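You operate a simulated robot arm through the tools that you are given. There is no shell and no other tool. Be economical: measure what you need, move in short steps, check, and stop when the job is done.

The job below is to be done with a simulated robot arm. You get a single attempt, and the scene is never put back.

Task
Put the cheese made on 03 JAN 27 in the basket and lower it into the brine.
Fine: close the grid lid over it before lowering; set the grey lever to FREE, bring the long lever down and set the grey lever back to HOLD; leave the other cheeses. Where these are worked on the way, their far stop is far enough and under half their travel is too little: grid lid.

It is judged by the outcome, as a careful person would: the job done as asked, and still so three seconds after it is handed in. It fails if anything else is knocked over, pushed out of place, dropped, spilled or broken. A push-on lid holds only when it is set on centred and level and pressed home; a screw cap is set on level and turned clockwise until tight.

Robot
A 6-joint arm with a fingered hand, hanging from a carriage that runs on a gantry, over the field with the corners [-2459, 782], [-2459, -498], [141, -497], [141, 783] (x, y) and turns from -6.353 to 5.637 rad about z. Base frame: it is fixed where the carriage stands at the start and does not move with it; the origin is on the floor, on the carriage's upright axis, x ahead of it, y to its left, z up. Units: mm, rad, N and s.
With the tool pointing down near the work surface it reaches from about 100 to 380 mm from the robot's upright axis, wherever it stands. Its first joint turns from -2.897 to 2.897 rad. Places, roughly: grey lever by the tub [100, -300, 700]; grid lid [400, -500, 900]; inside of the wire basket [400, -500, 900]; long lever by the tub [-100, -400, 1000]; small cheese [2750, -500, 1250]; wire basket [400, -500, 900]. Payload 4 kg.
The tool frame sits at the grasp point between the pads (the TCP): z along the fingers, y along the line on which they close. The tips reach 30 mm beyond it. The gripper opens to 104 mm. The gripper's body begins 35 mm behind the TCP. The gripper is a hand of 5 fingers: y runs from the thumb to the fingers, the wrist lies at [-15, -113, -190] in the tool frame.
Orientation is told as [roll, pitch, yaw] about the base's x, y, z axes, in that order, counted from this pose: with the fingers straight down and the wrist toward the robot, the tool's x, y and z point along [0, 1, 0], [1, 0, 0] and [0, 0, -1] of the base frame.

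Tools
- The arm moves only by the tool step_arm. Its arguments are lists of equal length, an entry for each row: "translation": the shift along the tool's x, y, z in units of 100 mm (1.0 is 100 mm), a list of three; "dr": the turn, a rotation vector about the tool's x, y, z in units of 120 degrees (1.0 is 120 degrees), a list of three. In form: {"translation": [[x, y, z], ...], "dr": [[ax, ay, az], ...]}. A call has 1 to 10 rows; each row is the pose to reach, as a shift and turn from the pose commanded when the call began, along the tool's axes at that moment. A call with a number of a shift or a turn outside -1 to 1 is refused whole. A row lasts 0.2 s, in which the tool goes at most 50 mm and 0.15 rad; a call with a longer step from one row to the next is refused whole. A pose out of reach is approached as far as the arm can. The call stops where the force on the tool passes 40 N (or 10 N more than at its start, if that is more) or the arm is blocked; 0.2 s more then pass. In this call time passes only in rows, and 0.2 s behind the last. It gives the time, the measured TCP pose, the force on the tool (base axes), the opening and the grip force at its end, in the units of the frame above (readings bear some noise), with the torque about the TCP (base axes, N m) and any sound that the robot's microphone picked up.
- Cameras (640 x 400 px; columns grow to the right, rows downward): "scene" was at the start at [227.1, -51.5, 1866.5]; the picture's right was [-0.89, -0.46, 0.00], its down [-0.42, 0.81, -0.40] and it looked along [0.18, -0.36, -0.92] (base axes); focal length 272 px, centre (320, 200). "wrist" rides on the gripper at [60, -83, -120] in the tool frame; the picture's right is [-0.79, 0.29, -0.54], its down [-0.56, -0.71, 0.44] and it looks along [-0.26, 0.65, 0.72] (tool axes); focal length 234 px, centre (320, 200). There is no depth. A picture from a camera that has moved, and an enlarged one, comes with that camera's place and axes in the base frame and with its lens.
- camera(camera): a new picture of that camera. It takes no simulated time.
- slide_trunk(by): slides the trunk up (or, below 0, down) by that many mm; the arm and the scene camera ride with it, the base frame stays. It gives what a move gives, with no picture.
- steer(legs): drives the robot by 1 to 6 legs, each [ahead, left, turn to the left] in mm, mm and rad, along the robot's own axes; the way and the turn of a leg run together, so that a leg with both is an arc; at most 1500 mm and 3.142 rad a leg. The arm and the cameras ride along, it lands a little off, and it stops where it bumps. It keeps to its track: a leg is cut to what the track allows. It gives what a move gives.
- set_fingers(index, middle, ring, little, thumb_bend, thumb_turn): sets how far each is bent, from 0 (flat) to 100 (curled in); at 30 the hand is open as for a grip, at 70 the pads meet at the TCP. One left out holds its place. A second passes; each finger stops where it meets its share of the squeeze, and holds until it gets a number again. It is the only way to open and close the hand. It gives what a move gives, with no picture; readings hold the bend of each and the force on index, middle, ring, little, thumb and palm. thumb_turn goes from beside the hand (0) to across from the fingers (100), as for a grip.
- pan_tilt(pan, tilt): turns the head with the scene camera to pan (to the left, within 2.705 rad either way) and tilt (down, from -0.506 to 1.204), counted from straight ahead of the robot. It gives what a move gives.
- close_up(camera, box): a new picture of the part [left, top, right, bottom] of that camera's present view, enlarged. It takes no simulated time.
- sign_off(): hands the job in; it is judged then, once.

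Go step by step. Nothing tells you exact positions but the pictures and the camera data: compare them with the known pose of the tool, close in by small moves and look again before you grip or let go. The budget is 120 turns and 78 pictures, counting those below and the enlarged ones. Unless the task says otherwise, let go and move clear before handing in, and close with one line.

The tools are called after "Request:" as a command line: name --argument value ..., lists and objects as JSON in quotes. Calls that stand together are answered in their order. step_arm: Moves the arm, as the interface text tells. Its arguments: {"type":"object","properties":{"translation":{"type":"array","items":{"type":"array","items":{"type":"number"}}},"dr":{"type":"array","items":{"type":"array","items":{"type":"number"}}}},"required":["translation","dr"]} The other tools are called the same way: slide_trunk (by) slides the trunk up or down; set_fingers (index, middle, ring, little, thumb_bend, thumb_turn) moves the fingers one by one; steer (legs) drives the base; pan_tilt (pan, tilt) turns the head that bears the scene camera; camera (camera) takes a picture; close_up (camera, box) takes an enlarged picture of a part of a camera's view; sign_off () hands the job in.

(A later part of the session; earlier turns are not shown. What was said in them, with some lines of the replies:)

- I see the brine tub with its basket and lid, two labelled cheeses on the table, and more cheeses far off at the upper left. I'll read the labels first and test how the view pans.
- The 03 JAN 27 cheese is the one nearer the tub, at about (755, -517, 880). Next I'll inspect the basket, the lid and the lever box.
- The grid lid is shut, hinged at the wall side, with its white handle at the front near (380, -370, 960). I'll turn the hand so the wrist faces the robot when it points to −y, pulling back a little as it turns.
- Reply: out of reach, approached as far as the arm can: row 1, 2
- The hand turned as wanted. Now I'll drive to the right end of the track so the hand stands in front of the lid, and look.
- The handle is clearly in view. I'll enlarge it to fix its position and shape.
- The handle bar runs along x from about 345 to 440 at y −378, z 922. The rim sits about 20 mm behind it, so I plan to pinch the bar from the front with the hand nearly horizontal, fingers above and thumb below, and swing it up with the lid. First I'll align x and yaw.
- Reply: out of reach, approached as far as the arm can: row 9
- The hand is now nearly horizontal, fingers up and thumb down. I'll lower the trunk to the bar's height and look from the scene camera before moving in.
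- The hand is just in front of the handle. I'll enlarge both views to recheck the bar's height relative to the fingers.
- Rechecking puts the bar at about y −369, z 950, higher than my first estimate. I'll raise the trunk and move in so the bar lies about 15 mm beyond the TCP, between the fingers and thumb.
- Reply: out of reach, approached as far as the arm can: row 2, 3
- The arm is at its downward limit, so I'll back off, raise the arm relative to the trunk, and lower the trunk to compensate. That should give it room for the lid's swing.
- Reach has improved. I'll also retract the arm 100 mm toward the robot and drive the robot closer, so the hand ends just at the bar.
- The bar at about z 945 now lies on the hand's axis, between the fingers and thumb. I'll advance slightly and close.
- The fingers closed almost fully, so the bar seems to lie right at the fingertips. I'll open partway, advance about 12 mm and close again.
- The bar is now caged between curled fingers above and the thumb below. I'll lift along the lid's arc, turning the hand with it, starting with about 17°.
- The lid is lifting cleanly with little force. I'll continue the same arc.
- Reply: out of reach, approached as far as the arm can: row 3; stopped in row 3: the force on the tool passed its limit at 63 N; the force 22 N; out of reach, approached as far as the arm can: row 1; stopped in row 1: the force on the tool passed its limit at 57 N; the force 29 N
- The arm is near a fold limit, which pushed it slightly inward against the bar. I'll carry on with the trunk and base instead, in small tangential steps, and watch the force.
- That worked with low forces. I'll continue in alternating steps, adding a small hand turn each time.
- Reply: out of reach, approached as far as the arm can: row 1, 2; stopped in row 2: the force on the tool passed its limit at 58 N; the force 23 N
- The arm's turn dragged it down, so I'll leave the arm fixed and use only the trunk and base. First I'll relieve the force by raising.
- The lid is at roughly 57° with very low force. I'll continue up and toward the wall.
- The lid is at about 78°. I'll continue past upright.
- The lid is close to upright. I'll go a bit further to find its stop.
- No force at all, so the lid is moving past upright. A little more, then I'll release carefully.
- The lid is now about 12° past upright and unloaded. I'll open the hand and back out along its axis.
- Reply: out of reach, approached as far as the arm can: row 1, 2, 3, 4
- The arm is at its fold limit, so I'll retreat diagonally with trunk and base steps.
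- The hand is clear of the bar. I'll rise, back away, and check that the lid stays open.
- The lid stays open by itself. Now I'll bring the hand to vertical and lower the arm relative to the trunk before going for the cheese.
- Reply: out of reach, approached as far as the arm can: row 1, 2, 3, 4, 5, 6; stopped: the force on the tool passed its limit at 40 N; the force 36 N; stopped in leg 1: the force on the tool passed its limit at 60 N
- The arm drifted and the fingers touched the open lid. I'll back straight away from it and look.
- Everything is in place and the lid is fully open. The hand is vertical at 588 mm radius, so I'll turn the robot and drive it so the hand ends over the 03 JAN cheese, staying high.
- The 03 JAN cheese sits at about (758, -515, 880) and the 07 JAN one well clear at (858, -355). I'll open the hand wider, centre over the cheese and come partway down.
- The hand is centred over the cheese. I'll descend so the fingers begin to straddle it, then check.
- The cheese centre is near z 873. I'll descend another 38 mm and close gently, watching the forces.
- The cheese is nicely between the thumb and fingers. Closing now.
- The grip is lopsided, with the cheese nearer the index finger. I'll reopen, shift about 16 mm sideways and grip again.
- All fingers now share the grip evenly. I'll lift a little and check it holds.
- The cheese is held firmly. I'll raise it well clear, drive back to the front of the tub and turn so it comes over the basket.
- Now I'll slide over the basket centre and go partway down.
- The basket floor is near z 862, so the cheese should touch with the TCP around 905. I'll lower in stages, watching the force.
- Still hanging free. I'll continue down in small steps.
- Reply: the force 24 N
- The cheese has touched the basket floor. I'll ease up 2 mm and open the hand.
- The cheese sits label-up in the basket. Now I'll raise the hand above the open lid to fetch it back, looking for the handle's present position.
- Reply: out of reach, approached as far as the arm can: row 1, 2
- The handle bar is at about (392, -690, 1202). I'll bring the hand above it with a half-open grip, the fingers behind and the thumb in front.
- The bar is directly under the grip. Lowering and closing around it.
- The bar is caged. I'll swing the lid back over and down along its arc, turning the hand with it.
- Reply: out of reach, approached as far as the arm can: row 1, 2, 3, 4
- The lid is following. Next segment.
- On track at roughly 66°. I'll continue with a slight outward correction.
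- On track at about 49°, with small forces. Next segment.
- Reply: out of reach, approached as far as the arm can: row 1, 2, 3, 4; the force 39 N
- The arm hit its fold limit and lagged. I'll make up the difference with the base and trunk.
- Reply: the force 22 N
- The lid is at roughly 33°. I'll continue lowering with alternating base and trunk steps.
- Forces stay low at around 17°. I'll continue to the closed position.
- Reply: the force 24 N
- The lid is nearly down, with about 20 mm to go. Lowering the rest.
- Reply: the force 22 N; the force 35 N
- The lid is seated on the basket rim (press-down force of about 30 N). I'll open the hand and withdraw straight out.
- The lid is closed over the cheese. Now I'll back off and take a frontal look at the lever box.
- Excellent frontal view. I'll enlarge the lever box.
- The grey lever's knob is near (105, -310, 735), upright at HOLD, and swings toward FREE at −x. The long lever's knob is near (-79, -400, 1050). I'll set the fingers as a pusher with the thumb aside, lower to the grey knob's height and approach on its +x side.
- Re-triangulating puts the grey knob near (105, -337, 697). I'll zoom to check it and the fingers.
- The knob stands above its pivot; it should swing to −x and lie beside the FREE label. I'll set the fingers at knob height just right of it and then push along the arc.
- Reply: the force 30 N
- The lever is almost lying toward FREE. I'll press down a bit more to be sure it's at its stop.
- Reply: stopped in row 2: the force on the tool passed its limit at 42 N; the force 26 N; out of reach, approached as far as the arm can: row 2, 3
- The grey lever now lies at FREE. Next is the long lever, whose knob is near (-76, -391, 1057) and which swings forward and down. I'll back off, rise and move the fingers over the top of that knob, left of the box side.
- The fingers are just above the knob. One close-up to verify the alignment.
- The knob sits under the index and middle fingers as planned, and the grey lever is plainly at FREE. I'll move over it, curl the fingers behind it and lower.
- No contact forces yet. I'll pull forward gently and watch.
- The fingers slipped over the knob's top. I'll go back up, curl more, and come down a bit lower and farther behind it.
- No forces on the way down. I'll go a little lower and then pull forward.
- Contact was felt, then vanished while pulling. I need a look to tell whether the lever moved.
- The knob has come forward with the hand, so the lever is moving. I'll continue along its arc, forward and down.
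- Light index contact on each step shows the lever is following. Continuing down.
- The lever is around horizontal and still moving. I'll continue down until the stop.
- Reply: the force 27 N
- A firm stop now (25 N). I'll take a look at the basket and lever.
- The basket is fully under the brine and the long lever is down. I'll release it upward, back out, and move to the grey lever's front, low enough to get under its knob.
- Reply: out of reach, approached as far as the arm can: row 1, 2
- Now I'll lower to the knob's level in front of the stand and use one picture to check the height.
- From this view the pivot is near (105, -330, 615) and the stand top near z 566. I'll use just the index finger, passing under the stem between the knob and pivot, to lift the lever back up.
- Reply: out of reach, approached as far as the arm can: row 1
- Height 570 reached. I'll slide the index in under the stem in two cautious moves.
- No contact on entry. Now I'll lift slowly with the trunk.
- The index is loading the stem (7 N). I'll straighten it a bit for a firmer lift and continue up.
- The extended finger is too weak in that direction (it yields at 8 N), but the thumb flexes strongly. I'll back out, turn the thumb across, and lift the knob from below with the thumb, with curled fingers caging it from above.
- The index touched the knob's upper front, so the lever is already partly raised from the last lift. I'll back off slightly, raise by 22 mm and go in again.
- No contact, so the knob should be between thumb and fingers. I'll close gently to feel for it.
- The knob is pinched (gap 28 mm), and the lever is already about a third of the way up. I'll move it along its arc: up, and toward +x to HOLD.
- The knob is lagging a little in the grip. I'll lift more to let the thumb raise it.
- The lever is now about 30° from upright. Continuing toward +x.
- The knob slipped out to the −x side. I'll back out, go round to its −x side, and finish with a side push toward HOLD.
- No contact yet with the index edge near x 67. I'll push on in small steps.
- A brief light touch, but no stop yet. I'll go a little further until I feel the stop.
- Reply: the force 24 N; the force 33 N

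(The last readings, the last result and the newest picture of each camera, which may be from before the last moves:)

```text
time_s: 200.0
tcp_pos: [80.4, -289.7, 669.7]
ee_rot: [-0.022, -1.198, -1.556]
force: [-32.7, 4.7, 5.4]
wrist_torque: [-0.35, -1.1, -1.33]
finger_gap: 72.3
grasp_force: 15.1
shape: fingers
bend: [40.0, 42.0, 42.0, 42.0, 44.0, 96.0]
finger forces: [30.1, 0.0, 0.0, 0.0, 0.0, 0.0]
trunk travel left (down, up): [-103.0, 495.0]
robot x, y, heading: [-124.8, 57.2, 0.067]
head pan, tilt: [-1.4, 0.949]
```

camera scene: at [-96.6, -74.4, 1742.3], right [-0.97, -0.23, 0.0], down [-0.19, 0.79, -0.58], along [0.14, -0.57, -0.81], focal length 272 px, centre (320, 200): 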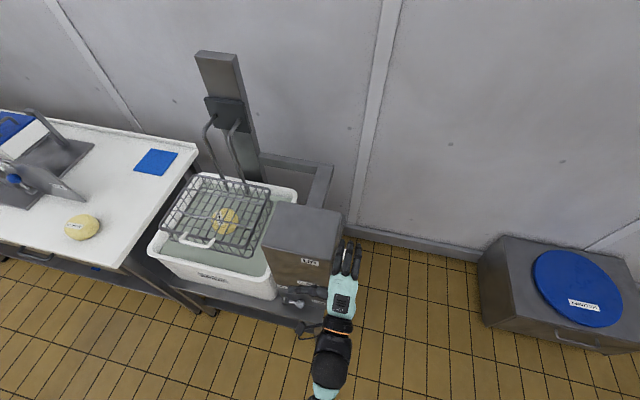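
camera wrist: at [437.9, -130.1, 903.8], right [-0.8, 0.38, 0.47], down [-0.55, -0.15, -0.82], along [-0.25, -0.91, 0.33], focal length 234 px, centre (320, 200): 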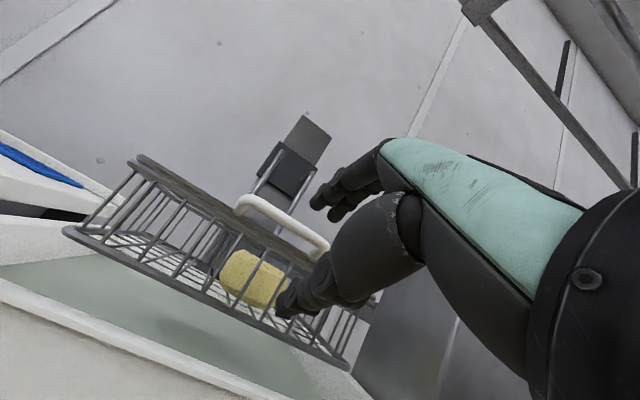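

A firm stop at HOLD (33 N). I'll back away, clear the scene and use the last picture to verify.

Request:
steer --legs '[[-25, 2, 0], [0, 230, 0]]'

Request:
slide_trunk --by 200

Request:
pan_tilt --pan -1.65 --tilt 0.85

Request:
close_up --camera "scene" --box '[180, 100, 420, 300]'

```text
time_s: 202.1
tcp_pos: [49.8, -59.8, 671.5]
ee_rot: [-0.005, -1.198, -1.57]
force: [0.2, 0.8, 0.8]
wrist_torque: [0.0, 0.01, -0.01]
finger_gap: 70.4
grasp_force: 0.1
shape: fingers
bend: [42.0, 42.0, 42.0, 42.0, 44.0, 96.0]
finger forces: [0.0, 0.0, 0.0, 0.0, 0.1, 0.0]
trunk travel left (down, up): [-103.0, 495.0]
robot x, y, heading: [-160.9, 288.6, 0.066]
head pan, tilt: [-1.4, 0.949]
```

```text
time_s: 204.3
tcp_pos: [48.9, -58.9, 872.3]
ee_rot: [-0.006, -1.199, -1.57]
force: [0.6, 0.0, 0.3]
wrist_torque: [0.01, -0.01, 0.02]
finger_gap: 70.4
grasp_force: 0.1
shape: fingers
bend: [42.0, 42.0, 42.0, 42.0, 44.0, 96.0]
finger forces: [0.1, 0.1, 0.1, 0.0, 0.0, 0.0]
trunk travel left (down, up): [-303.0, 295.0]
robot x, y, heading: [-164.9, 284.9, 0.073]
head pan, tilt: [-1.4, 0.949]
```

```text
time_s: 205.1
tcp_pos: [49.2, -60.6, 871.7]
ee_rot: [-0.005, -1.197, -1.573]
force: [0.4, -1.0, 0.9]
wrist_torque: [-0.01, -0.01, 0.02]
finger_gap: 70.7
grasp_force: 0.0
shape: fingers
bend: [42.0, 42.0, 42.0, 42.0, 44.0, 96.0]
finger forces: [0.1, 0.0, 0.0, 0.0, 0.0, 0.0]
trunk travel left (down, up): [-303.0, 295.0]
robot x, y, heading: [-167.5, 283.9, 0.071]
head pan, tilt: [-1.649, 0.85]
```

```text
2.00 times, centred on (300, 200) of scene
camera zoom: at [34.1, 221.9, 1593.7], right [-1.0, 0.01, 0.0], down [0.01, 0.75, -0.66], along [-0.01, -0.66, -0.75], focal length 544 px, centre (360, 200)
```

zoom: 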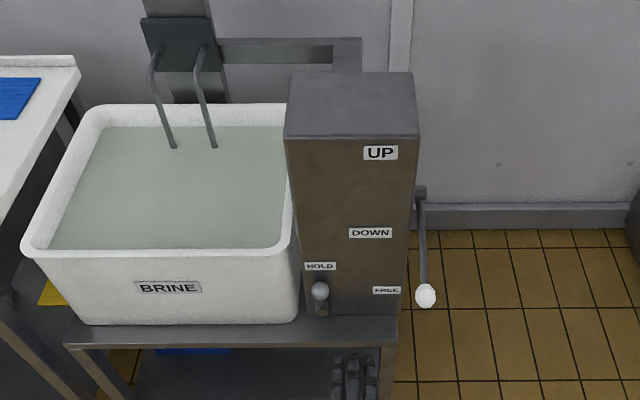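

The picture shows the basket under the brine, the long lever down, and the grey lever upright at HOLD. The hand is clear, so I'm handing in.

Request:
sign_off

```text
The job is handed in.
```

The 03 JAN 27 cheese is in the basket under the grid lid and lowered into the brine. The long lever is down, the grey lever is back at HOLD, and I did not touch the other cheeses.
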